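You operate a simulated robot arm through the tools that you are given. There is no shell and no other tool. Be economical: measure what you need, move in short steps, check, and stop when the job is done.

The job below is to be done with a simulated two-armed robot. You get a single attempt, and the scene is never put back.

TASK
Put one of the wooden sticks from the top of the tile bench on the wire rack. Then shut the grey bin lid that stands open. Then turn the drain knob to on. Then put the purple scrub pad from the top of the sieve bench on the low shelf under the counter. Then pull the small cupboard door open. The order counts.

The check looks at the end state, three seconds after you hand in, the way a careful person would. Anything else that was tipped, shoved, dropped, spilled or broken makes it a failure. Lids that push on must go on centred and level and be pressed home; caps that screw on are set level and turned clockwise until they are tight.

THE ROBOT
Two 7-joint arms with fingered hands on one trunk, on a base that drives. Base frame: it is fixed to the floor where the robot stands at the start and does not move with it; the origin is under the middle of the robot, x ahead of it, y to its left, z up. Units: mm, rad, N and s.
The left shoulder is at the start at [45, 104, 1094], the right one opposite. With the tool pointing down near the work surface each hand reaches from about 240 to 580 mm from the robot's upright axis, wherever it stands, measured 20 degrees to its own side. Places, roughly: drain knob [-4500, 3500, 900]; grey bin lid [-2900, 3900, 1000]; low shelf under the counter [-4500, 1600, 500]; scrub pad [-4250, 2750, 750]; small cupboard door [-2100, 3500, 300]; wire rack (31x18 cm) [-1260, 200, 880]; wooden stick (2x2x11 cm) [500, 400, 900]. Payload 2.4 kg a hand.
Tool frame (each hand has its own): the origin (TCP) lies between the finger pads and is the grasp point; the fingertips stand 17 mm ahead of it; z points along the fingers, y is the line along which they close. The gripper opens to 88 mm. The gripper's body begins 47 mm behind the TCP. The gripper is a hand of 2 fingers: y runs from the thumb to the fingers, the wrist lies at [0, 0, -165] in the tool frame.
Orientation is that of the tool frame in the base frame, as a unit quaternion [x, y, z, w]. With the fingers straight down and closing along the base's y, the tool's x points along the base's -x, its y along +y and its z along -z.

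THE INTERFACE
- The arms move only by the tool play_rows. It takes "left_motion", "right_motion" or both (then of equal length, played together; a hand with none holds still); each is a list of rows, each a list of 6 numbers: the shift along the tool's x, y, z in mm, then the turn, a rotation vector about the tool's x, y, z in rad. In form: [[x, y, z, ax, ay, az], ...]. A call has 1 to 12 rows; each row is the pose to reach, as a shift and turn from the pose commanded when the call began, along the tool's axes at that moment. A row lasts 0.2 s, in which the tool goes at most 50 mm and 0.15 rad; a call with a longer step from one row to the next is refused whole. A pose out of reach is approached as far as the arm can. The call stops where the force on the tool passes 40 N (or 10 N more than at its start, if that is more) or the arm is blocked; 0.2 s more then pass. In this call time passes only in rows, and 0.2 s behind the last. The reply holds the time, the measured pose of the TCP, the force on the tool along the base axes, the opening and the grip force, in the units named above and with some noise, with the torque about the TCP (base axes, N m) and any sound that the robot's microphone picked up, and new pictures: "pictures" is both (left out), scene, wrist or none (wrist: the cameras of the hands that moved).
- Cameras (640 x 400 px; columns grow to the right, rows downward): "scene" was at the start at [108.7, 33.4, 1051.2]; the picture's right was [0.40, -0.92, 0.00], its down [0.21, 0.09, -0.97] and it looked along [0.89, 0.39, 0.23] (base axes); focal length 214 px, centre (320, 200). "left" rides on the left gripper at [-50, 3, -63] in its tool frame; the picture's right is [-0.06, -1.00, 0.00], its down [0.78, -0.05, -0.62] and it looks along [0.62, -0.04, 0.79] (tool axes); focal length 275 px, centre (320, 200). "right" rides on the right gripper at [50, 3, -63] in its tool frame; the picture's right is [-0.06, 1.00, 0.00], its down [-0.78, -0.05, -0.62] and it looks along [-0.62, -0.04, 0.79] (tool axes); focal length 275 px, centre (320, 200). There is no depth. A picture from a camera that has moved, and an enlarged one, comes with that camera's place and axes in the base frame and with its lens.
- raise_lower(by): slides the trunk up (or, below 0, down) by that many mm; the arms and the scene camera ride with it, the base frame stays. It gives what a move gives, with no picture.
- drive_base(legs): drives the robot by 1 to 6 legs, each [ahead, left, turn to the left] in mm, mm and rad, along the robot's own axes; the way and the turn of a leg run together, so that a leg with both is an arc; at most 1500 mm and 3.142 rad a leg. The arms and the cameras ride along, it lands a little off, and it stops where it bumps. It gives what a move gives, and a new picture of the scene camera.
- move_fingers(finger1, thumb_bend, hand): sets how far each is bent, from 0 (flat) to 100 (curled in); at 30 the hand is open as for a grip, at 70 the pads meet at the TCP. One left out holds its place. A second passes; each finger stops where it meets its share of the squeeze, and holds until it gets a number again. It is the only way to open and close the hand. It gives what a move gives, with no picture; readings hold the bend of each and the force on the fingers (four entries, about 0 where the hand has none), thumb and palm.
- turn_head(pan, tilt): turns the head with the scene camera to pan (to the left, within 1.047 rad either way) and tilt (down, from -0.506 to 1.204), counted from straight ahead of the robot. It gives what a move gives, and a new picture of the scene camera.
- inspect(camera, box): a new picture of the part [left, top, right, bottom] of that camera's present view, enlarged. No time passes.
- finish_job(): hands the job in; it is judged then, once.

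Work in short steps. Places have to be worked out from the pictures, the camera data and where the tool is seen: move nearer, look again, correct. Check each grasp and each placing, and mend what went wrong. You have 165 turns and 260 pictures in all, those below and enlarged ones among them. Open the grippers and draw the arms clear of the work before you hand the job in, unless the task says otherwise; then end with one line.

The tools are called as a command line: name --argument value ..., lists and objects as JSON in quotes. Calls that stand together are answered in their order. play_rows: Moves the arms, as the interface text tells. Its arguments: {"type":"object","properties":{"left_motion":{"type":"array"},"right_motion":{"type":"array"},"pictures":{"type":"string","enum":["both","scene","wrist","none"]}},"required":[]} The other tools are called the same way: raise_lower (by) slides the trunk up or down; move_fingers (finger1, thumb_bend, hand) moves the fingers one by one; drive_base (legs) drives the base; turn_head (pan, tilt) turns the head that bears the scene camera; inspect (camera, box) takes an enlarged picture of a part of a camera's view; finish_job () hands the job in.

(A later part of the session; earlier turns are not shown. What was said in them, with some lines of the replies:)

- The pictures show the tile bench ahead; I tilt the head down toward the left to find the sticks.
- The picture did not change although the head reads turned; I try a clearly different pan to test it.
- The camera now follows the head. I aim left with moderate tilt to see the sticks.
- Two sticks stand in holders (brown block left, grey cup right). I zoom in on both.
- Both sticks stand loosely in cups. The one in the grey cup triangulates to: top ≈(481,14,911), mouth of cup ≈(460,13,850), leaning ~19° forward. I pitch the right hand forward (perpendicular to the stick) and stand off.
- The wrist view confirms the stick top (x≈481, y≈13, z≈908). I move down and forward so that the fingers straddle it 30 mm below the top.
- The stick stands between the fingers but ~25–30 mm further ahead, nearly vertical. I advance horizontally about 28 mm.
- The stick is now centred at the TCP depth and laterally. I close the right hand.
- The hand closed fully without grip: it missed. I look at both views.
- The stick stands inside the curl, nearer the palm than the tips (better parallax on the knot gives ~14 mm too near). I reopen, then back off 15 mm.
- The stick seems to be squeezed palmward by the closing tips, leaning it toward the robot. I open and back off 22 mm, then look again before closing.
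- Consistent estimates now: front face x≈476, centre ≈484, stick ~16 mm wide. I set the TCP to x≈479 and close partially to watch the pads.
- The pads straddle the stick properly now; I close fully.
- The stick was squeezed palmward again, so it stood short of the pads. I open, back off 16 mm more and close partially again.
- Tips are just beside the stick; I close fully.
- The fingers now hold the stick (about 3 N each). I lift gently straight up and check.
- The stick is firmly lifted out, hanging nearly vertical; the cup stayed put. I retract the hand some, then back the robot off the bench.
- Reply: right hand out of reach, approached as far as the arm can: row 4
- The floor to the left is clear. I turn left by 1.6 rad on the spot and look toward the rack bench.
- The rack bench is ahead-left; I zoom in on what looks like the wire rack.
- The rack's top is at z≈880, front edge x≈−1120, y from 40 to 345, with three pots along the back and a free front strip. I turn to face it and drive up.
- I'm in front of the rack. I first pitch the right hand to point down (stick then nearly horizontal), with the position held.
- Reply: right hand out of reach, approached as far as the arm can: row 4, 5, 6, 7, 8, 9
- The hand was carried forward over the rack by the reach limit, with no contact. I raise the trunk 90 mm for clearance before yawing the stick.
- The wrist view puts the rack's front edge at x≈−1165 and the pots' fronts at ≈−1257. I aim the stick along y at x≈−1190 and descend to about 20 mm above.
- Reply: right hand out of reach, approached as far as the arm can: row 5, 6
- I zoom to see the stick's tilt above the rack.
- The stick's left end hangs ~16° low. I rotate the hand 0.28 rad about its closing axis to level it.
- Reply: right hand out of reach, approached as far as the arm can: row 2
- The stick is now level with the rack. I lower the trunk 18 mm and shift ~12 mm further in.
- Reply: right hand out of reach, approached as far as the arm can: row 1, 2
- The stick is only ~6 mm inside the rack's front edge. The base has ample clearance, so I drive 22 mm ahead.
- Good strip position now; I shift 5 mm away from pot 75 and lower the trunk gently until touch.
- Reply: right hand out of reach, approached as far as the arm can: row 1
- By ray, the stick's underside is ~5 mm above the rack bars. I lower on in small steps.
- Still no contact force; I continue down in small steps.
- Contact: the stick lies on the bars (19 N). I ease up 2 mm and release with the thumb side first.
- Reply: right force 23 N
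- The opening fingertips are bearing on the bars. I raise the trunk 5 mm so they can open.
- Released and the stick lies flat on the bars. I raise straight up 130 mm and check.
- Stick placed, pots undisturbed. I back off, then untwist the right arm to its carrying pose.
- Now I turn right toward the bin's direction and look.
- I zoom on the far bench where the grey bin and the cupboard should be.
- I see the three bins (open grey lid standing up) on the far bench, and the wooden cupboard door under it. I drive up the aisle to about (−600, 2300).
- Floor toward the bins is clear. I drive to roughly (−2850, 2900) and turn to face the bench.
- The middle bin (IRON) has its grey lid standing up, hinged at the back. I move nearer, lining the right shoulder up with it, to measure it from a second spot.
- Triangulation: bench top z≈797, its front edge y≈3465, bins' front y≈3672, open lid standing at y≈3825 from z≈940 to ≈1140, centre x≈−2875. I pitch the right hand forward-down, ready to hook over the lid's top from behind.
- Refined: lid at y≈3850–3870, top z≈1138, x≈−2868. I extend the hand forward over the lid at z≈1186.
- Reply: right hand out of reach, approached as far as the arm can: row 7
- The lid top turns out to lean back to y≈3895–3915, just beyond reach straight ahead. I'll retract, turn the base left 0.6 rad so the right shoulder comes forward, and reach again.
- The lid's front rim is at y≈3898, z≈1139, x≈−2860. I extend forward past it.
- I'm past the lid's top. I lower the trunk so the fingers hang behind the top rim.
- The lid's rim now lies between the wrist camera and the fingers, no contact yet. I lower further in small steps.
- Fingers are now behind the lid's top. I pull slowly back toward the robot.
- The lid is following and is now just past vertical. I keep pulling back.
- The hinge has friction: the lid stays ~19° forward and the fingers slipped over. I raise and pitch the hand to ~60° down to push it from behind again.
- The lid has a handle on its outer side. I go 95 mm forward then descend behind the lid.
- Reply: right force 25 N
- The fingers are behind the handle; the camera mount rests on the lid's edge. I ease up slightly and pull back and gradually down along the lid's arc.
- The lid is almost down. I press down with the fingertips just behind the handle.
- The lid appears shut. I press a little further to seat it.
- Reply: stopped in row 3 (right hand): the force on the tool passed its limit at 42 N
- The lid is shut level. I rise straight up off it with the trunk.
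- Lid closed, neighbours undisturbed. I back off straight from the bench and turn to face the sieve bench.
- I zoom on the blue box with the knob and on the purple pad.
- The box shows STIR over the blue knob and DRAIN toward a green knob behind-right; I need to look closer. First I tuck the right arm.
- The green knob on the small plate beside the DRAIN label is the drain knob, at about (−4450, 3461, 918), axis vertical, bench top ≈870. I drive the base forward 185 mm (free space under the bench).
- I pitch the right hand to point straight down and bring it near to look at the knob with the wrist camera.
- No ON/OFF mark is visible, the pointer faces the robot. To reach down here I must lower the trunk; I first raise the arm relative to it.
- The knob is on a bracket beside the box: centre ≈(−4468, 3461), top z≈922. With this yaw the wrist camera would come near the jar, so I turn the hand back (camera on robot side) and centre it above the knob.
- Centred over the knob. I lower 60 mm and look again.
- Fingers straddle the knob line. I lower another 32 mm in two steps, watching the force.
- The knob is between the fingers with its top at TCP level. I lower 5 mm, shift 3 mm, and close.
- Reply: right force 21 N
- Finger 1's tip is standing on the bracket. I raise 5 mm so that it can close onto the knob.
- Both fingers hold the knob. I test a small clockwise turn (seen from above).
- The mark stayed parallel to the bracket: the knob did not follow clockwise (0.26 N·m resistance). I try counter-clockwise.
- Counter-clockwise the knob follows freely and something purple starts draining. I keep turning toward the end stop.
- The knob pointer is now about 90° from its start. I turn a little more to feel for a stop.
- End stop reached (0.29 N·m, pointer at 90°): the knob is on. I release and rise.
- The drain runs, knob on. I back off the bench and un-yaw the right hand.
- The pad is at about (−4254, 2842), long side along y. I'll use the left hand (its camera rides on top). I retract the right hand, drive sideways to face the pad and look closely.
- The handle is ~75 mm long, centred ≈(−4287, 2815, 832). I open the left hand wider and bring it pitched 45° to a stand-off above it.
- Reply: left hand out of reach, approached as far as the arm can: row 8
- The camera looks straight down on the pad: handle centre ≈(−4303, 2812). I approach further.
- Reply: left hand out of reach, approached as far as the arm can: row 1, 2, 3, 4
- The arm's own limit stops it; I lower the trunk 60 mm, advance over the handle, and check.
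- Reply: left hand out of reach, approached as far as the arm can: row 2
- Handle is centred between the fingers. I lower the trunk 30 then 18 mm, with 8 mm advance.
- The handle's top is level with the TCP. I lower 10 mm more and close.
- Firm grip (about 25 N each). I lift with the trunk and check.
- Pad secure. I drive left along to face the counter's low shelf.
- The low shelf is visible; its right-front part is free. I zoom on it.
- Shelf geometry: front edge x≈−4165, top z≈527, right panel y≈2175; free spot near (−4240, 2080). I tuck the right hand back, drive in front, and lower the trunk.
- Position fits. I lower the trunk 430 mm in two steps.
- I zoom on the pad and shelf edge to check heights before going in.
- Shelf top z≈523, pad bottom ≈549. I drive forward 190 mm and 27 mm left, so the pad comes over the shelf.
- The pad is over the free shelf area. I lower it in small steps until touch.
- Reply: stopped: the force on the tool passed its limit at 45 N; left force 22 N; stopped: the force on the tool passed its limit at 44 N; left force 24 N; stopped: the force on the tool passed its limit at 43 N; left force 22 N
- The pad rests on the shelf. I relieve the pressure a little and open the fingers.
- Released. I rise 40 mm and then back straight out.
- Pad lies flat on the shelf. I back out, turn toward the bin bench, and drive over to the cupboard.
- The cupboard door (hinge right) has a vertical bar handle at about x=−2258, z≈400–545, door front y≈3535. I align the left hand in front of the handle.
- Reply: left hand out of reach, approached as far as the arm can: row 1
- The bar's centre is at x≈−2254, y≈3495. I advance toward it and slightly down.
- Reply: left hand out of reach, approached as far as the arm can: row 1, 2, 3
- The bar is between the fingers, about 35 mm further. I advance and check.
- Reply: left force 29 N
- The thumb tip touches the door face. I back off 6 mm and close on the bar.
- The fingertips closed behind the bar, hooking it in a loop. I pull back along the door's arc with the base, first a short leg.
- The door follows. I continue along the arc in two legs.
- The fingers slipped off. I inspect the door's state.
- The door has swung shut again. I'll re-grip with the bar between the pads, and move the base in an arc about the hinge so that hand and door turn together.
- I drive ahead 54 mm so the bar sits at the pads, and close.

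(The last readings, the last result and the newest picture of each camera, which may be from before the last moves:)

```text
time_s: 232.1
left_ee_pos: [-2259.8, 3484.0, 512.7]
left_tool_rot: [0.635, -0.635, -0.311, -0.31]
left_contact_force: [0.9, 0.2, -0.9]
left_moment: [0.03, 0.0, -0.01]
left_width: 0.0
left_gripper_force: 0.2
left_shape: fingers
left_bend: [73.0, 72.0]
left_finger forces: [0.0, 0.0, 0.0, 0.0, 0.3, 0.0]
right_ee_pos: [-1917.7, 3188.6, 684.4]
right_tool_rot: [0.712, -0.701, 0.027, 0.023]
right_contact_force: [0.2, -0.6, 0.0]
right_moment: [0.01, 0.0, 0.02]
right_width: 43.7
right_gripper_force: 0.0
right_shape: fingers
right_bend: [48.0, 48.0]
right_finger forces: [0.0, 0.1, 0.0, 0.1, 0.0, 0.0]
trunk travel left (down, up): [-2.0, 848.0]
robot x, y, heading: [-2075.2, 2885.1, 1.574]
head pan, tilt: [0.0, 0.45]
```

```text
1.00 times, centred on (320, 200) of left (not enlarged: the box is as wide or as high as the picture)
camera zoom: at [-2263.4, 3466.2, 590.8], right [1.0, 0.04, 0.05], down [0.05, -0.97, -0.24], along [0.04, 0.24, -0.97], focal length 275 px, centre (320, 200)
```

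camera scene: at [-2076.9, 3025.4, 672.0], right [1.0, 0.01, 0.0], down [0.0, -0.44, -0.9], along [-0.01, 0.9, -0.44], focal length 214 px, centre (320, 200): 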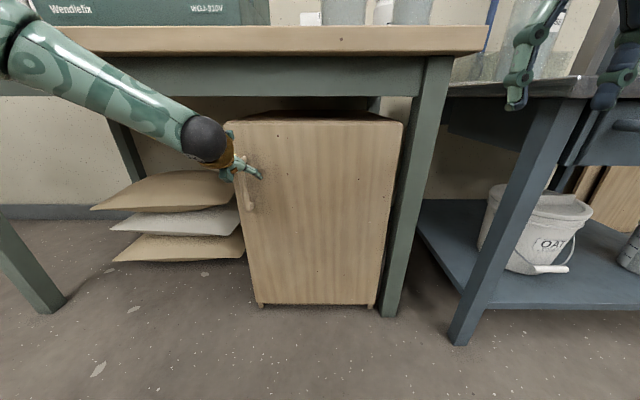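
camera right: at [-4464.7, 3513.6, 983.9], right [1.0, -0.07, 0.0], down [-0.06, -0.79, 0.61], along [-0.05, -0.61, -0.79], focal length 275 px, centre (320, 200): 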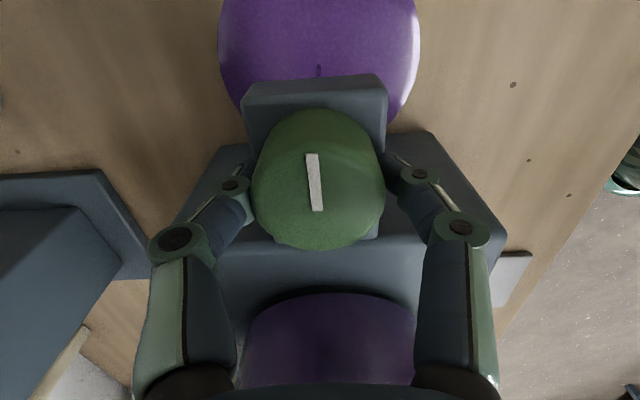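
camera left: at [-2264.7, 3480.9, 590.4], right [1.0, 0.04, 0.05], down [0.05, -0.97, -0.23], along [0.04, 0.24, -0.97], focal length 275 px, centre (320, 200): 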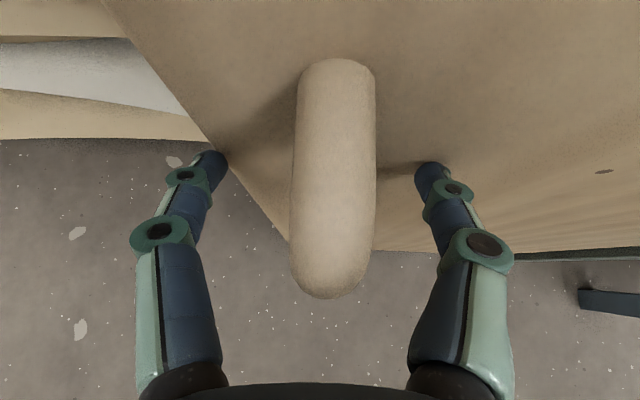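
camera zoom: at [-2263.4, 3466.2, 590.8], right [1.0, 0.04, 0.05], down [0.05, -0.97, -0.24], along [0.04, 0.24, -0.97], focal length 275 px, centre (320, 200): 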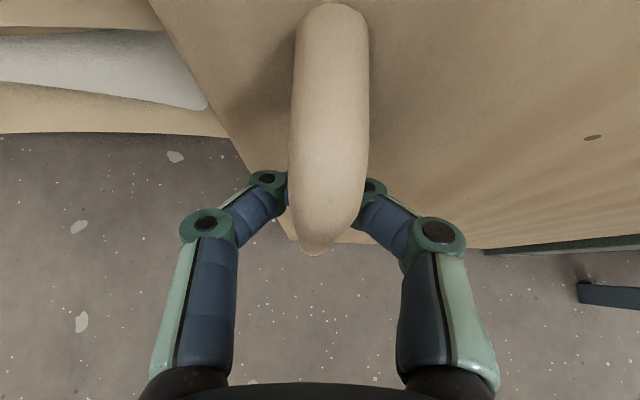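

The loop around the bar is closed again. I squeeze the tips together harder and drive a first arc leg about the hinge.

move_fingers --hand "left" --finger1 100 --thumb_bend 100

drive_base --legs '[[-43, -124, 0.2]]'

inspect --camera "left" --box '[0, 0, 640, 400]'

```text
time_s: 233.1
left_ee_pos: [-2259.9, 3484.5, 512.1]
left_tool_rot: [0.636, -0.634, -0.312, -0.31]
left_contact_force: [2.2, 1.6, -0.7]
left_moment: [0.0, 0.02, 0.05]
left_width: 0.4
left_gripper_force: 0.2
left_shape: fingers
left_bend: [88.0, 84.0]
left_finger forces: [0.0, 0.0, 0.0, 0.0, 0.6, 0.0]
right_ee_pos: [-1917.9, 3186.0, 684.1]
right_tool_rot: [0.712, -0.701, 0.027, 0.022]
right_contact_force: [0.2, 0.2, -0.1]
right_moment: [0.02, 0.01, -0.02]
right_width: 43.5
right_gripper_force: 0.1
right_shape: fingers
right_bend: [48.0, 48.0]
right_finger forces: [0.0, 0.0, 0.0, 0.1, 0.0, 0.0]
trunk travel left (down, up): [-2.0, 848.0]
robot x, y, heading: [-2080.2, 2887.4, 1.585]
head pan, tilt: [0.0, 0.45]
```

```text
time_s: 234.4
left_ee_pos: [-2247.2, 3407.3, 511.7]
left_tool_rot: [0.697, -0.567, -0.341, -0.277]
left_contact_force: [0.2, 0.0, 0.2]
left_moment: [-0.01, 0.0, 0.02]
left_width: 0.1
left_gripper_force: 0.3
left_shape: fingers
left_bend: [88.0, 85.0]
left_finger forces: [0.1, 0.0, 0.0, 0.0, 0.3, 0.0]
right_ee_pos: [-1853.5, 3184.1, 684.4]
right_tool_rot: [0.778, -0.627, 0.029, 0.02]
right_contact_force: [0.3, 0.3, -1.3]
right_moment: [0.02, 0.01, -0.02]
right_width: 43.4
right_gripper_force: 0.1
right_shape: fingers
right_bend: [48.0, 48.0]
right_finger forces: [0.0, 0.1, 0.0, 0.0, 0.0, 0.0]
trunk travel left (down, up): [-2.0, 848.0]
robot x, y, heading: [-1950.3, 2854.4, 1.787]
head pan, tilt: [0.0, 0.45]
camera scene: at [-1976.9, 2993.1, 672.0], right [0.98, 0.21, 0.0], down [0.09, -0.43, -0.9], along [-0.19, 0.88, -0.44], focal length 214 px, centre (320, 200)
```

scene: 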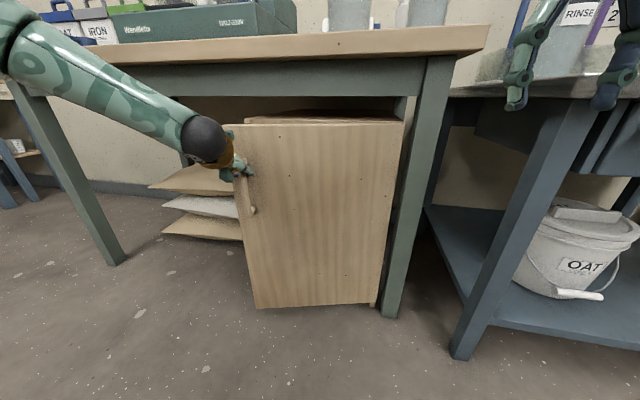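

```text
1.00 times, centred on (320, 200) of left (not enlarged: the box is as wide or as high as the picture)
camera zoom: at [-2247.7, 3388.3, 590.9], right [0.97, 0.24, 0.05], down [0.24, -0.94, -0.24], along [-0.01, 0.24, -0.97], focal length 275 px, centre (320, 200)
```

zoom: 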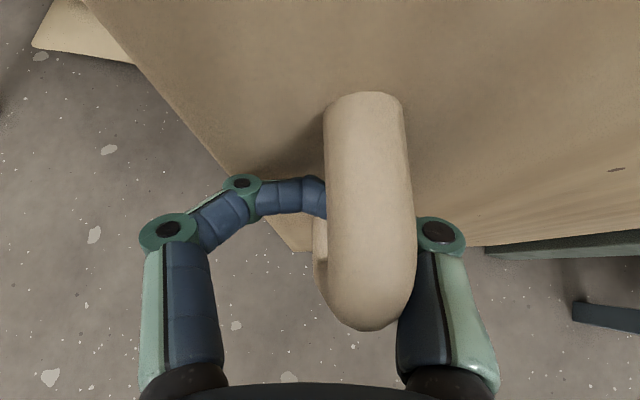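

Excellent: the door follows with the bar inside the loop. I continue the arc.

drive_base --legs '[[-48, -120, 0.2], [-48, -120, 0.2]]'

inspect --camera "left" --box '[0, 0, 640, 400]'

```text
time_s: 236.2
left_ee_pos: [-2203.2, 3313.0, 511.9]
left_tool_rot: [0.759, -0.482, -0.368, -0.238]
left_contact_force: [4.9, 3.7, -2.8]
left_moment: [-0.03, 0.13, 0.11]
left_width: 0.0
left_gripper_force: 4.3
left_shape: fingers
left_bend: [89.0, 88.0]
left_finger forces: [0.0, 0.0, 0.1, 0.0, 9.2, 0.0]
right_ee_pos: [-1772.6, 3190.8, 684.0]
right_tool_rot: [0.85, -0.525, 0.031, 0.016]
right_contact_force: [-0.2, -0.1, -0.1]
right_moment: [-0.01, -0.01, -0.02]
right_width: 43.8
right_gripper_force: 0.1
right_shape: fingers
right_bend: [48.0, 48.0]
right_finger forces: [0.1, 0.0, 0.0, 0.0, 0.0, 0.0]
trunk travel left (down, up): [-2.0, 848.0]
robot x, y, heading: [-1782.6, 2850.2, 2.027]
head pan, tilt: [0.0, 0.45]
stopped in leg 2: the force on the tool passed its limit at 43 N (the readings are from after the stop); the commanded pose is now the measured one
camera scene: at [-1844.8, 2975.4, 672.0], right [0.9, 0.44, 0.0], down [0.19, -0.39, -0.9], along [-0.4, 0.81, -0.44], focal length 214 px, centre (320, 200)
```

scene: 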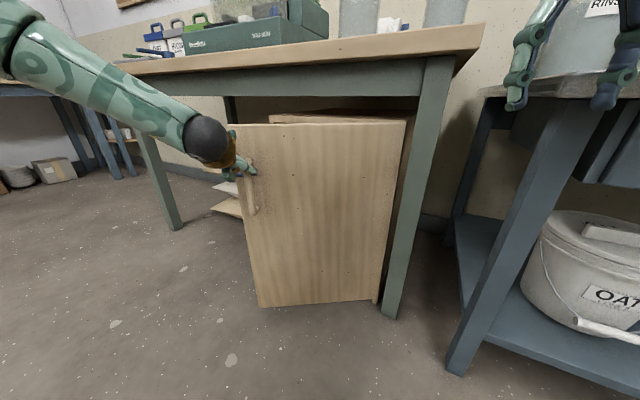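

```text
1.00 times, centred on (320, 200) of left (not enlarged: the box is as wide or as high as the picture)
camera zoom: at [-2199.3, 3294.7, 591.5], right [0.89, 0.46, 0.05], down [0.46, -0.86, -0.24], along [-0.06, 0.24, -0.97], focal length 275 px, centre (320, 200)
```

zoom: 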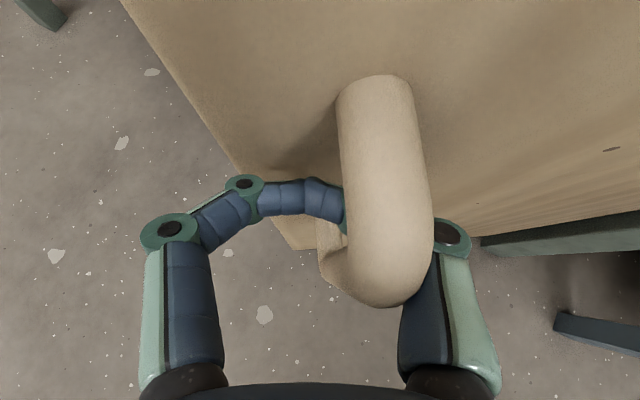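

The bar bears on the thumb: the hinge is slightly nearer (≈(−1896, 3520)); the door is at ~30°. I shift the hand a bit toward the hinge and continue with the corrected arc.

play_rows --left_motion '[[0, -6, 0, 0, 0, 0], [0, -12, 0, 0, 0, 0]]' --pictures "none"

drive_base --legs '[[-39, -130, 0.2]]'

inspect --camera "left" --box '[0, 0, 640, 400]'

```text
time_s: 236.8
left_ee_pos: [-2193.2, 3318.0, 512.1]
left_tool_rot: [0.759, -0.481, -0.369, -0.238]
left_contact_force: [-0.3, 0.5, 0.1]
left_moment: [0.01, 0.02, 0.0]
left_width: 0.0
left_gripper_force: 0.0
left_shape: fingers
left_bend: [89.0, 88.0]
left_finger forces: [0.0, 0.1, 0.1, 0.1, 0.0, 0.0]
right_ee_pos: [-1773.7, 3191.4, 685.1]
right_tool_rot: [0.851, -0.524, 0.031, 0.016]
right_contact_force: [0.0, 0.4, 0.2]
right_moment: [0.04, -0.01, -0.03]
right_width: 43.5
right_gripper_force: 0.0
right_shape: fingers
right_bend: [48.0, 48.0]
right_finger forces: [0.1, 0.0, 0.1, 0.0, 0.0, 0.1]
trunk travel left (down, up): [-2.0, 848.0]
robot x, y, heading: [-1780.9, 2849.8, 2.03]
head pan, tilt: [0.0, 0.45]
```

```text
time_s: 238.1
left_ee_pos: [-2146.1, 3263.5, 512.3]
left_tool_rot: [0.803, -0.403, -0.391, -0.199]
left_contact_force: [0.0, 0.6, 0.6]
left_moment: [-0.03, -0.01, 0.0]
left_width: 0.0
left_gripper_force: 0.0
left_shape: fingers
left_bend: [89.0, 88.0]
left_finger forces: [0.1, 0.1, 0.0, 0.0, 0.1, 0.1]
right_ee_pos: [-1707.5, 3223.6, 684.3]
right_tool_rot: [0.898, -0.438, 0.032, 0.012]
right_contact_force: [0.1, 0.3, -0.2]
right_moment: [0.01, -0.04, 0.02]
right_width: 43.4
right_gripper_force: 0.1
right_shape: fingers
right_bend: [48.0, 48.0]
right_finger forces: [0.1, 0.1, 0.0, 0.0, 0.0, 0.0]
trunk travel left (down, up): [-2.0, 848.0]
robot x, y, heading: [-1651.1, 2885.2, 2.228]
head pan, tilt: [0.0, 0.45]
camera scene: at [-1736.3, 2996.9, 672.0], right [0.79, 0.61, 0.0], down [0.27, -0.34, -0.9], along [-0.55, 0.71, -0.44], focal length 214 px, centre (320, 200)
```

scene: 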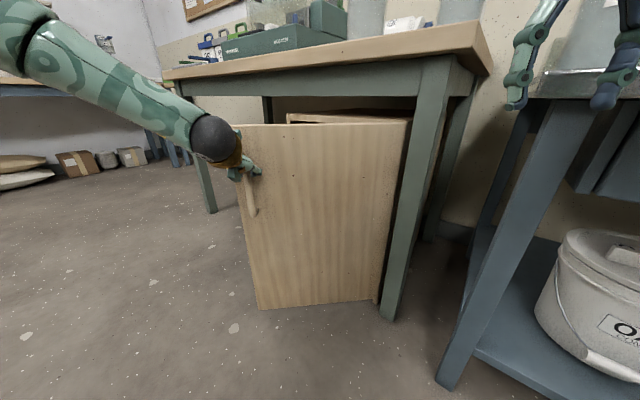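

```text
1.00 times, centred on (320, 200) of left (not enlarged: the box is as wide or as high as the picture)
camera zoom: at [-2138.1, 3247.0, 592.0], right [0.78, 0.63, 0.05], down [0.62, -0.75, -0.24], along [-0.11, 0.22, -0.97], focal length 275 px, centre (320, 200)
```

zoom: 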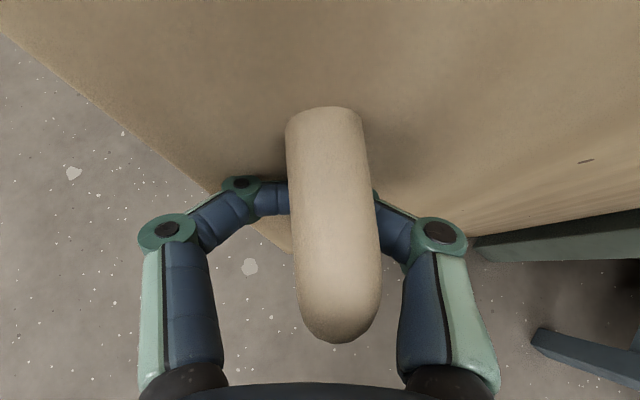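

Centred again, forces zero. Two more arc legs.

drive_base --legs '[[-31, -104, 0.16], [-31, -104, 0.16]]'

inspect --camera "left" --box '[0, 0, 640, 400]'

```text
time_s: 238.8
left_ee_pos: [-2144.2, 3262.2, 513.9]
left_tool_rot: [0.804, -0.4, -0.393, -0.199]
left_contact_force: [-0.4, -0.7, 0.2]
left_moment: [0.0, 0.03, 0.0]
left_width: 0.0
left_gripper_force: 0.0
left_shape: fingers
left_bend: [89.0, 88.0]
left_finger forces: [0.0, 0.0, 0.1, 0.0, 0.0, 0.0]
right_ee_pos: [-1706.8, 3222.1, 684.2]
right_tool_rot: [0.9, -0.434, 0.033, 0.013]
right_contact_force: [0.8, 0.1, -0.5]
right_moment: [-0.01, -0.03, 0.01]
right_width: 43.7
right_gripper_force: 0.1
right_shape: fingers
right_bend: [48.0, 48.0]
right_finger forces: [0.0, 0.0, 0.1, 0.0, 0.0, 0.0]
trunk travel left (down, up): [-2.0, 848.0]
robot x, y, heading: [-1643.7, 2887.1, 2.233]
head pan, tilt: [0.0, 0.45]
stopped in leg 1: the robot was blocked; the commanded pose is now the measured one
camera scene: at [-1733.1, 2996.3, 672.3], right [0.79, 0.62, 0.0], down [0.27, -0.34, -0.9], along [-0.55, 0.71, -0.43], focal length 214 px, centre (320, 200)
```

scene: 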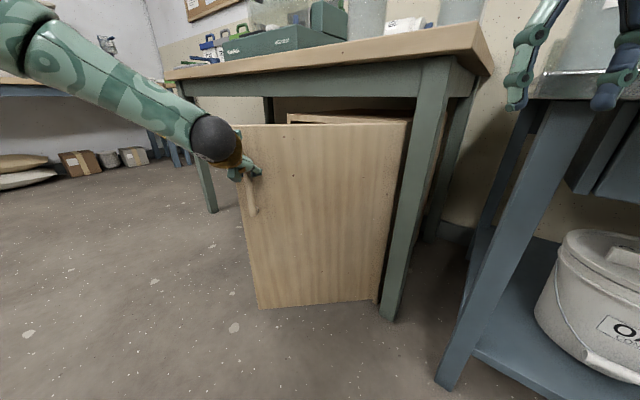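

```text
1.00 times, centred on (320, 200) of left (not enlarged: the box is as wide or as high as the picture)
camera zoom: at [-2135.8, 3244.5, 592.6], right [0.78, 0.63, 0.05], down [0.62, -0.75, -0.24], along [-0.11, 0.22, -0.97], focal length 275 px, centre (320, 200)
```

zoom: 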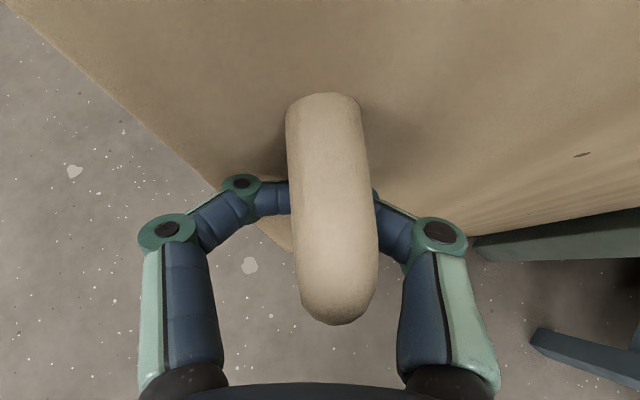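

The base was blocked by something on the right side. I look there.

turn_head --pan -1.04 --tilt 0.5

```text
time_s: 240.1
left_ee_pos: [-2143.8, 3260.8, 513.8]
left_tool_rot: [0.804, -0.4, -0.392, -0.199]
left_contact_force: [0.7, 0.6, 0.0]
left_moment: [0.0, 0.0, 0.01]
left_width: 0.0
left_gripper_force: 0.0
left_shape: fingers
left_bend: [89.0, 88.0]
left_finger forces: [0.1, 0.1, 0.0, 0.0, 0.0, 0.0]
right_ee_pos: [-1705.2, 3222.2, 684.4]
right_tool_rot: [0.9, -0.435, 0.034, 0.012]
right_contact_force: [0.2, -0.7, 0.1]
right_moment: [0.03, -0.03, -0.01]
right_width: 43.9
right_gripper_force: 0.0
right_shape: fingers
right_bend: [48.0, 48.0]
right_finger forces: [0.0, 0.0, 0.0, 0.0, 0.0, 0.0]
trunk travel left (down, up): [-2.0, 848.0]
robot x, y, heading: [-1649.1, 2884.1, 2.238]
head pan, tilt: [-1.04, 0.499]
camera scene: at [-1643.1, 3008.5, 667.8], right [0.93, -0.37, 0.0], down [-0.18, -0.44, -0.88], along [0.32, 0.82, -0.48], focal length 214 px, centre (320, 200)
```

scene: 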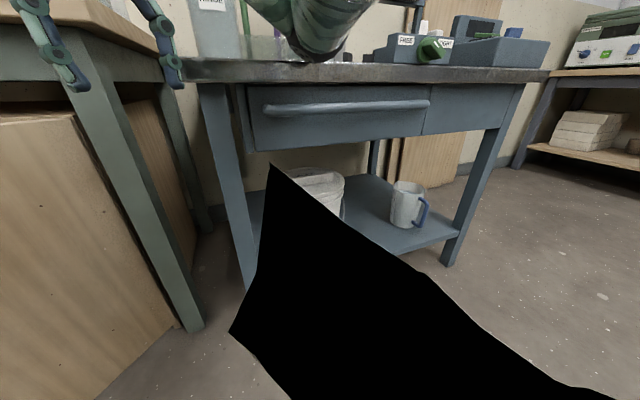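

The right forearm is at the cart's edge. Before moving I check whether the door drifts by itself.

play_rows --left_motion '[[0, 0, 0, 0, 0, 0], [0, 0, 0, 0, 0, 0], [0, 0, 0, 0, 0, 0], [0, 0, 0, 0, 0, 0], [0, 0, 0, 0, 0, 0], [0, 0, 0, 0, 0, 0], [0, 0, 0, 0, 0, 0], [0, 0, 0, 0, 0, 0]]' --pictures "wrist"

```text
time_s: 241.9
left_ee_pos: [-2144.2, 3261.3, 514.0]
left_tool_rot: [0.804, -0.4, -0.392, -0.199]
left_contact_force: [0.0, -0.4, -0.4]
left_moment: [0.02, -0.01, 0.0]
left_width: 0.0
left_gripper_force: 0.0
left_shape: fingers
left_bend: [89.0, 88.0]
left_finger forces: [0.0, 0.1, 0.0, 0.0, 0.0, 0.0]
right_ee_pos: [-1706.3, 3222.0, 685.5]
right_tool_rot: [0.9, -0.435, 0.034, 0.012]
right_contact_force: [-0.1, -0.6, -0.4]
right_moment: [-0.03, -0.02, 0.0]
right_width: 43.5
right_gripper_force: 0.0
right_shape: fingers
right_bend: [48.0, 48.0]
right_finger forces: [0.0, 0.1, 0.0, 0.0, 0.0, 0.1]
trunk travel left (down, up): [-2.0, 848.0]
robot x, y, heading: [-1647.0, 2886.4, 2.238]
head pan, tilt: [-1.04, 0.499]
camera left: at [-2135.9, 3244.4, 592.6], right [0.78, 0.63, 0.05], down [0.62, -0.75, -0.24], along [-0.11, 0.22, -0.97], focal length 275 px, centre (320, 200)
```

left: 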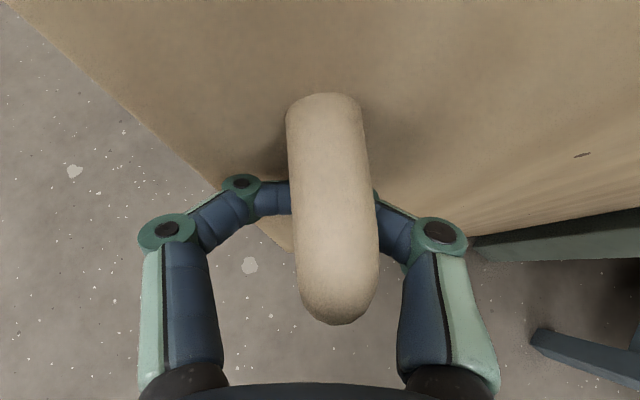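

The door stays put by itself. I pull it further by backing straight (away from the cart), in two short legs.

drive_base --legs '[[-70, 5, 0], [-60, -10, 0.05]]'

inspect --camera "left" --box '[0, 0, 640, 400]'

```text
time_s: 243.0
left_ee_pos: [-2100.7, 3218.6, 513.6]
left_tool_rot: [0.799, -0.41, -0.387, -0.207]
left_contact_force: [4.8, 7.5, -3.3]
left_moment: [-0.07, 0.17, 0.2]
left_width: 0.0
left_gripper_force: 6.0
left_shape: fingers
left_bend: [89.0, 88.0]
left_finger forces: [0.1, 0.1, 0.0, 0.1, 11.2, 0.1]
right_ee_pos: [-1668.9, 3173.8, 684.1]
right_tool_rot: [0.898, -0.438, 0.034, 0.013]
right_contact_force: [-0.2, 0.2, 0.9]
right_moment: [0.02, -0.02, 0.0]
right_width: 43.4
right_gripper_force: 0.1
right_shape: fingers
right_bend: [48.0, 48.0]
right_finger forces: [0.0, 0.0, 0.0, 0.0, 0.0, 0.0]
trunk travel left (down, up): [-2.0, 848.0]
robot x, y, heading: [-1610.4, 2837.8, 2.227]
head pan, tilt: [-1.04, 0.499]
stopped in leg 1: the force on the tool passed its limit at 47 N (the readings are from after the stop); the commanded pose is now the measured one
camera scene: at [-1606.9, 2959.4, 667.5], right [0.93, -0.37, 0.0], down [-0.18, -0.44, -0.88], along [0.33, 0.81, -0.48], focal length 214 px, centre (320, 200)
```

scene: 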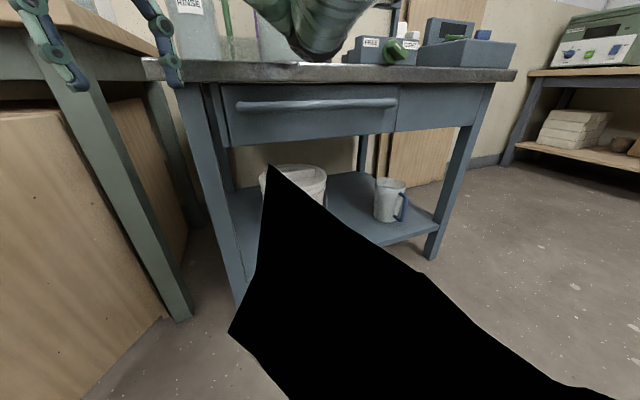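

```text
1.00 times, centred on (320, 200) of left (not enlarged: the box is as wide or as high as the picture)
camera zoom: at [-2092.1, 3202.0, 592.9], right [0.79, 0.61, 0.06], down [0.6, -0.76, -0.24], along [-0.1, 0.23, -0.97], focal length 275 px, centre (320, 200)
```

zoom: 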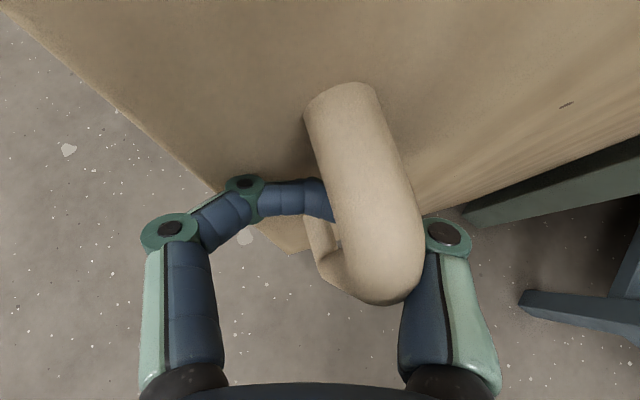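

The door is at ~50°. I shift the hand toward the hinge with the arm, then pull back more.

play_rows --left_motion '[[0, -10, 0, 0, 0, 0], [0, -20, 0, 0, 0, 0], [9, -28, -12, 0, 0, 0], [18, -38, -24, 0, 0, 0], [27, -50, -36, 0, 0, 0]]' --pictures "wrist"

```text
time_s: 244.2
left_ee_pos: [-2032.9, 3210.4, 515.8]
left_tool_rot: [0.8, -0.408, -0.388, -0.206]
left_contact_force: [-0.2, -0.3, -0.3]
left_moment: [0.0, 0.03, -0.03]
left_width: 0.1
left_gripper_force: 0.1
left_shape: fingers
left_bend: [89.0, 88.0]
left_finger forces: [0.0, 0.1, 0.1, 0.1, 0.0, 0.0]
right_ee_pos: [-1669.5, 3172.6, 683.8]
right_tool_rot: [0.898, -0.438, 0.033, 0.013]
right_contact_force: [0.1, -0.2, -0.7]
right_moment: [-0.03, 0.04, 0.03]
right_width: 43.4
right_gripper_force: 0.0
right_shape: fingers
right_bend: [48.0, 48.0]
right_finger forces: [0.1, 0.0, 0.1, 0.0, 0.0, 0.0]
trunk travel left (down, up): [-2.0, 848.0]
robot x, y, heading: [-1611.1, 2837.0, 2.227]
head pan, tilt: [-1.04, 0.499]
camera left: at [-2026.3, 3193.2, 594.7], right [0.79, 0.61, 0.06], down [0.61, -0.76, -0.24], along [-0.1, 0.23, -0.97], focal length 275 px, centre (320, 200)
```

left: 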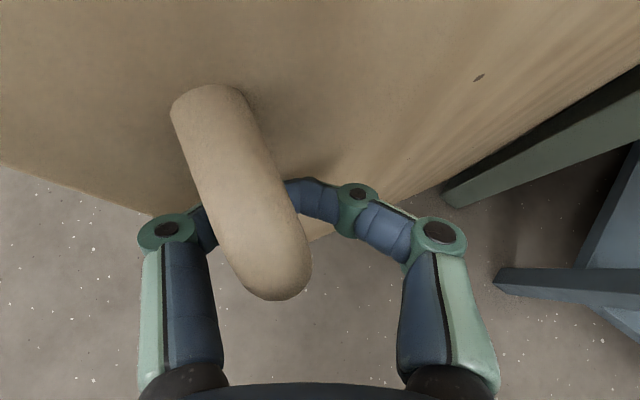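

Still hooked. I pull straight back another 60 mm with the base.

drive_base --legs '[[-60, -5, 0]]'

turn_head --pan 0.1 --tilt 0.45

inspect --camera "left" --box '[0, 0, 640, 400]'

```text
time_s: 245.3
left_ee_pos: [-1986.2, 3178.7, 518.8]
left_tool_rot: [0.794, -0.416, -0.386, -0.217]
left_contact_force: [2.6, 18.8, -9.5]
left_moment: [-0.04, 0.16, 0.26]
left_width: 0.0
left_gripper_force: 18.2
left_shape: fingers
left_bend: [94.0, 81.0]
left_finger forces: [14.4, 0.0, 0.0, 0.1, 23.3, 0.0]
right_ee_pos: [-1626.6, 3132.6, 684.0]
right_tool_rot: [0.897, -0.44, 0.034, 0.014]
right_contact_force: [0.4, 0.3, -0.9]
right_moment: [-0.02, 0.0, -0.03]
right_width: 43.4
right_gripper_force: 0.0
right_shape: fingers
right_bend: [48.0, 48.0]
right_finger forces: [0.0, 0.0, 0.1, 0.1, 0.0, 0.1]
trunk travel left (down, up): [-2.0, 848.0]
robot x, y, heading: [-1573.2, 2795.8, 2.218]
head pan, tilt: [-1.04, 0.499]
stopped in leg 1: the force on the tool passed its limit at 48 N (the readings are from after the stop); the commanded pose is now the measured one
camera scene: at [-1566.5, 2918.1, 667.3], right [0.93, -0.38, 0.0], down [-0.18, -0.44, -0.88], along [0.33, 0.81, -0.48], focal length 214 px, centre (320, 200)
```

scene: 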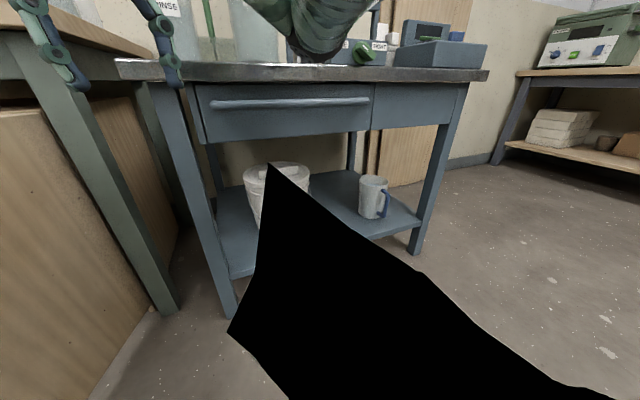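

```text
time_s: 246.7
left_ee_pos: [-1989.6, 3175.6, 518.3]
left_tool_rot: [0.795, -0.414, -0.388, -0.215]
left_contact_force: [6.6, 32.0, -9.4]
left_moment: [-0.12, 0.19, 0.43]
left_width: 0.0
left_gripper_force: 23.9
left_shape: fingers
left_bend: [94.0, 80.0]
left_finger forces: [12.8, 0.0, 0.0, 0.1, 34.7, 0.0]
right_ee_pos: [-1625.6, 3131.8, 683.6]
right_tool_rot: [0.898, -0.439, 0.034, 0.013]
right_contact_force: [0.0, 0.8, -0.7]
right_moment: [-0.03, 0.01, 0.01]
right_width: 43.4
right_gripper_force: 0.0
right_shape: fingers
right_bend: [48.0, 48.0]
right_finger forces: [0.1, 0.1, 0.1, 0.0, 0.0, 0.1]
trunk travel left (down, up): [-2.0, 848.0]
robot x, y, heading: [-1569.6, 2791.3, 2.225]
head pan, tilt: [0.099, 0.45]
camera scene: at [-1663.7, 2901.2, 671.7], right [0.73, 0.68, 0.0], down [0.3, -0.32, -0.9], along [-0.61, 0.66, -0.44], focal length 214 px, centre (320, 200)
```

scene: 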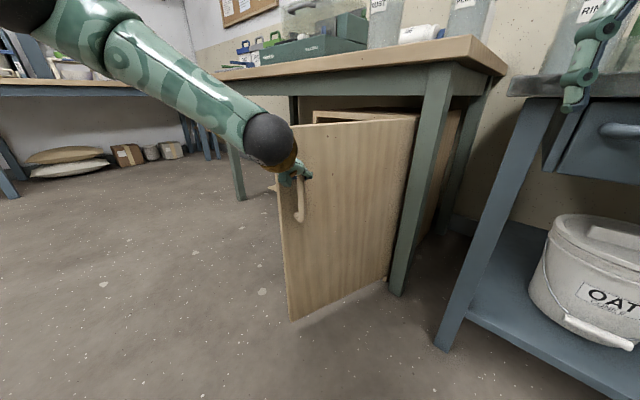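

```text
1.00 times, centred on (320, 200) of left (not enlarged: the box is as wide or as high as the picture)
camera zoom: at [-1981.6, 3158.7, 597.4], right [0.8, 0.59, 0.07], down [0.59, -0.77, -0.25], along [-0.09, 0.24, -0.97], focal length 275 px, centre (320, 200)
```

zoom: 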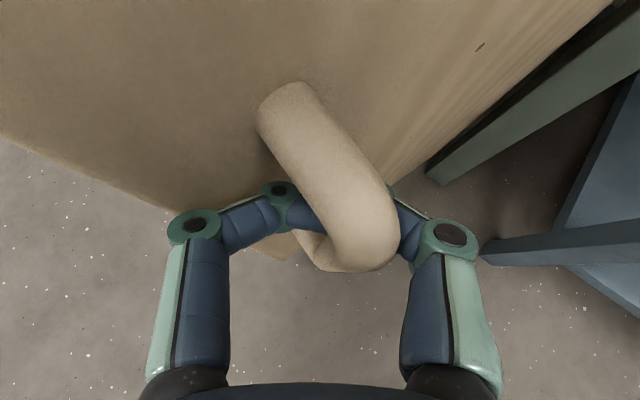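

The door is now about 70° open, with the hook under tension. I relax it and open the fingers.

play_rows --left_motion '[[-6, -6, 8, 0, 0, 0]]' --pictures "none"

move_fingers --hand "left" --finger1 40 --thumb_bend 40

inspect --camera "left" --box '[0, 0, 640, 400]'

```text
time_s: 247.1
left_ee_pos: [-1991.0, 3183.5, 519.2]
left_tool_rot: [0.796, -0.412, -0.388, -0.213]
left_contact_force: [-0.5, -0.1, -2.0]
left_moment: [0.03, 0.04, -0.04]
left_width: 0.5
left_gripper_force: 0.6
left_shape: fingers
left_bend: [100.0, 86.0]
left_finger forces: [0.0, 0.1, 0.0, 0.0, 0.7, 0.0]
right_ee_pos: [-1628.8, 3129.6, 684.7]
right_tool_rot: [0.898, -0.438, 0.033, 0.013]
right_contact_force: [-0.5, 0.0, 0.2]
right_moment: [0.01, 0.0, -0.03]
right_width: 43.9
right_gripper_force: 0.1
right_shape: fingers
right_bend: [48.0, 48.0]
right_finger forces: [0.1, 0.0, 0.0, 0.0, 0.0, 0.0]
trunk travel left (down, up): [-2.0, 848.0]
robot x, y, heading: [-1576.2, 2795.5, 2.225]
head pan, tilt: [0.099, 0.45]
```

```text
time_s: 248.1
left_ee_pos: [-1990.3, 3185.5, 521.0]
left_tool_rot: [0.795, -0.414, -0.387, -0.215]
left_contact_force: [0.7, 0.3, 0.0]
left_moment: [-0.01, 0.04, 0.0]
left_width: 61.1
left_gripper_force: 0.0
left_shape: fingers
left_bend: [40.0, 40.0]
left_finger forces: [0.0, 0.1, 0.0, 0.2, 0.0, 0.1]
right_ee_pos: [-1627.3, 3131.6, 684.7]
right_tool_rot: [0.898, -0.439, 0.033, 0.013]
right_contact_force: [-0.5, 0.3, 0.1]
right_moment: [-0.02, 0.01, -0.02]
right_width: 43.4
right_gripper_force: 0.1
right_shape: fingers
right_bend: [48.0, 48.0]
right_finger forces: [0.0, 0.0, 0.1, 0.0, 0.0, 0.1]
trunk travel left (down, up): [-2.0, 848.0]
robot x, y, heading: [-1571.4, 2794.3, 2.224]
head pan, tilt: [0.099, 0.45]
```

```text
1.00 times, centred on (320, 200) of left (not enlarged: the box is as wide or as high as the picture)
camera zoom: at [-1983.4, 3168.2, 598.7], right [0.8, 0.59, 0.07], down [0.59, -0.77, -0.25], along [-0.09, 0.24, -0.97], focal length 275 px, centre (320, 200)
```

zoom: 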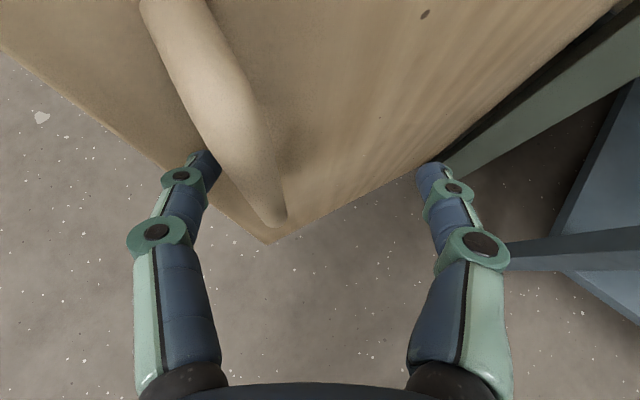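

Fingers open. I withdraw straight back and look at the door.

drive_base --legs '[[-130, 0, 0]]'

play_rows --left_motion '[[0, 0, 0, 0, 0, 0], [0, 0, 0, 0, 0, 0], [0, 0, 0, 0, 0, 0], [0, 0, 0, 0, 0, 0], [0, 0, 0, 0, 0, 0], [0, 0, 0, 0, 0, 0]]' --pictures "scene"

```text
time_s: 249.3
left_ee_pos: [-1910.1, 3081.8, 520.1]
left_tool_rot: [0.794, -0.414, -0.388, -0.216]
left_contact_force: [0.0, 0.6, 0.1]
left_moment: [0.01, -0.01, 0.0]
left_width: 61.5
left_gripper_force: 0.1
left_shape: fingers
left_bend: [40.0, 40.0]
left_finger forces: [0.0, 0.0, 0.0, 0.1, 0.0, 0.0]
right_ee_pos: [-1546.6, 3026.5, 684.3]
right_tool_rot: [0.898, -0.439, 0.033, 0.013]
right_contact_force: [-0.5, -0.4, -0.5]
right_moment: [-0.05, 0.0, 0.02]
right_width: 43.4
right_gripper_force: 0.0
right_shape: fingers
right_bend: [48.0, 48.0]
right_finger forces: [0.0, 0.0, 0.1, 0.0, 0.0, 0.0]
trunk travel left (down, up): [-2.0, 848.0]
robot x, y, heading: [-1490.2, 2690.0, 2.225]
head pan, tilt: [0.099, 0.45]
camera scene: at [-1583.8, 2795.5, 672.0], right [0.73, 0.68, 0.0], down [0.3, -0.32, -0.9], along [-0.61, 0.66, -0.44], focal length 214 px, centre (320, 200)
```

scene: 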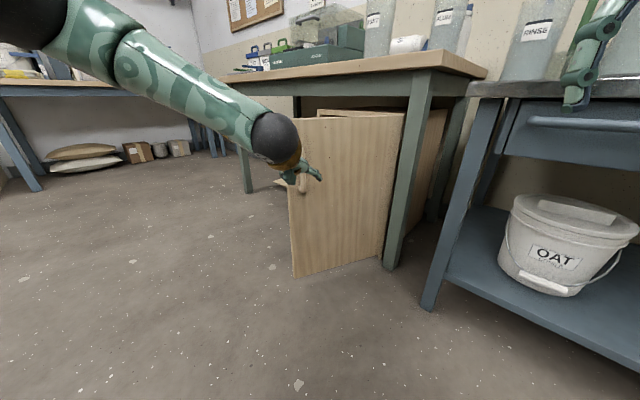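

```text
time_s: 250.8
left_ee_pos: [-1908.5, 3083.5, 518.6]
left_tool_rot: [0.795, -0.414, -0.388, -0.215]
left_contact_force: [0.7, 0.6, -0.4]
left_moment: [0.02, 0.0, 0.0]
left_width: 61.5
left_gripper_force: 0.0
left_shape: fingers
left_bend: [40.0, 40.0]
left_finger forces: [0.1, 0.1, 0.0, 0.0, 0.0, 0.1]
right_ee_pos: [-1547.4, 3025.3, 684.5]
right_tool_rot: [0.898, -0.439, 0.033, 0.013]
right_contact_force: [-0.1, 0.0, -0.1]
right_moment: [0.01, -0.01, -0.01]
right_width: 43.5
right_gripper_force: 0.0
right_shape: fingers
right_bend: [48.0, 48.0]
right_finger forces: [0.0, 0.0, 0.1, 0.0, 0.0, 0.1]
trunk travel left (down, up): [-2.0, 848.0]
robot x, y, heading: [-1491.0, 2688.7, 2.223]
head pan, tilt: [0.099, 0.45]
camera scene: at [-1583.8, 2795.4, 672.0], right [0.73, 0.68, 0.0], down [0.3, -0.32, -0.9], along [-0.61, 0.66, -0.44], focal length 214 px, centre (320, 200)
```

scene: 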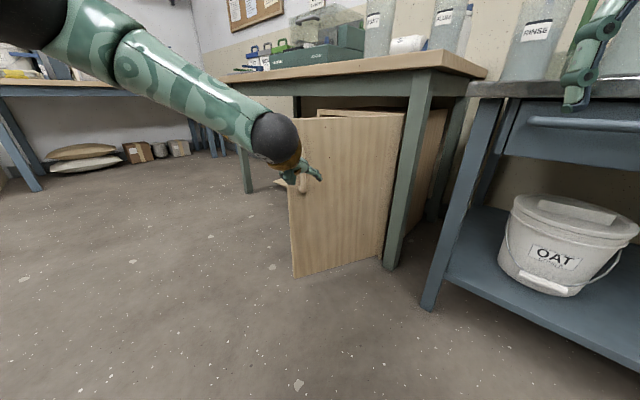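

The door stands open about 60° and stays there. I back the robot well clear and take a last look.

drive_base --legs '[[-300, 0, 0]]'

turn_head --pan -0.2 --tilt 0.25

```text
time_s: 252.8
left_ee_pos: [-1729.5, 2843.3, 519.6]
left_tool_rot: [0.796, -0.413, -0.387, -0.215]
left_contact_force: [1.2, 0.4, 0.6]
left_moment: [0.0, -0.01, 0.02]
left_width: 61.3
left_gripper_force: 0.0
left_shape: fingers
left_bend: [40.0, 40.0]
left_finger forces: [0.0, 0.0, 0.0, 0.0, 0.0, 0.1]
right_ee_pos: [-1366.1, 2790.1, 683.7]
right_tool_rot: [0.899, -0.437, 0.033, 0.013]
right_contact_force: [0.5, 0.1, -0.3]
right_moment: [0.02, -0.01, -0.04]
right_width: 43.5
right_gripper_force: 0.1
right_shape: fingers
right_bend: [48.0, 48.0]
right_finger forces: [0.0, 0.1, 0.0, 0.0, 0.1, 0.0]
trunk travel left (down, up): [-2.0, 848.0]
robot x, y, heading: [-1310.4, 2450.6, 2.231]
head pan, tilt: [0.099, 0.45]
camera scene: at [-1402.2, 2557.7, 672.0], right [0.73, 0.69, 0.0], down [0.3, -0.32, -0.9], along [-0.62, 0.65, -0.44], focal length 214 px, centre (320, 200)
```

scene: 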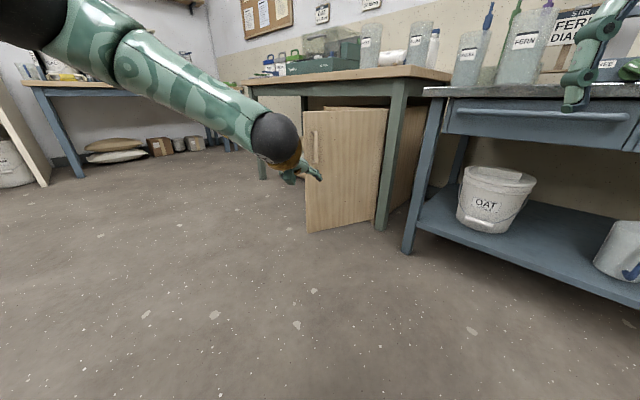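

```text
time_s: 253.6
left_ee_pos: [-1730.6, 2842.2, 519.1]
left_tool_rot: [0.796, -0.413, -0.388, -0.215]
left_contact_force: [-0.2, 0.5, -0.1]
left_moment: [0.0, -0.01, -0.01]
left_width: 61.3
left_gripper_force: 0.0
left_shape: fingers
left_bend: [40.0, 40.0]
left_finger forces: [0.0, 0.1, 0.0, 0.0, 0.1, 0.1]
right_ee_pos: [-1366.5, 2789.1, 684.7]
right_tool_rot: [0.899, -0.437, 0.033, 0.014]
right_contact_force: [-0.2, -0.4, -0.2]
right_moment: [-0.01, 0.01, -0.04]
right_width: 43.6
right_gripper_force: 0.1
right_shape: fingers
right_bend: [48.0, 48.0]
right_finger forces: [0.0, 0.0, 0.1, 0.0, 0.0, 0.0]
trunk travel left (down, up): [-2.0, 848.0]
robot x, y, heading: [-1308.5, 2452.0, 2.226]
head pan, tilt: [-0.201, 0.25]
camera scene: at [-1380.3, 2574.7, 690.6], right [0.9, 0.44, 0.0], down [0.11, -0.22, -0.97], along [-0.43, 0.87, -0.25], focal length 214 px, centre (320, 200)
```

scene: 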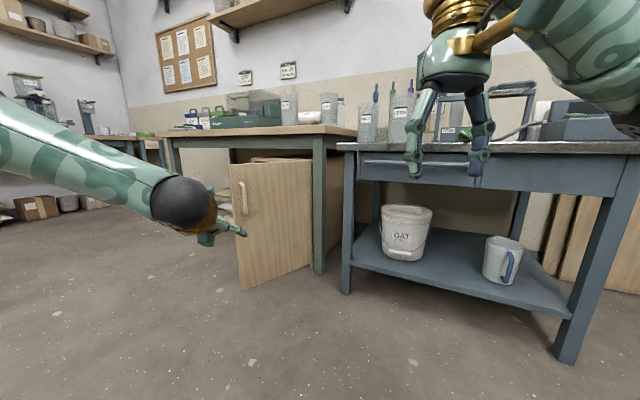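

The door stays open, the cart is untouched, and both hands are empty and clear. I hand in.

finish_job

```text
The job is handed in.
```

All five steps were done in order, but turning the drain knob to on let the purple liquid run out onto the sieve bench, which the check may count as a spill. The stick is on the wire rack, the IRON bin lid is shut, the pad is on the low shelf, and the cupboard door stands open at about 60°.
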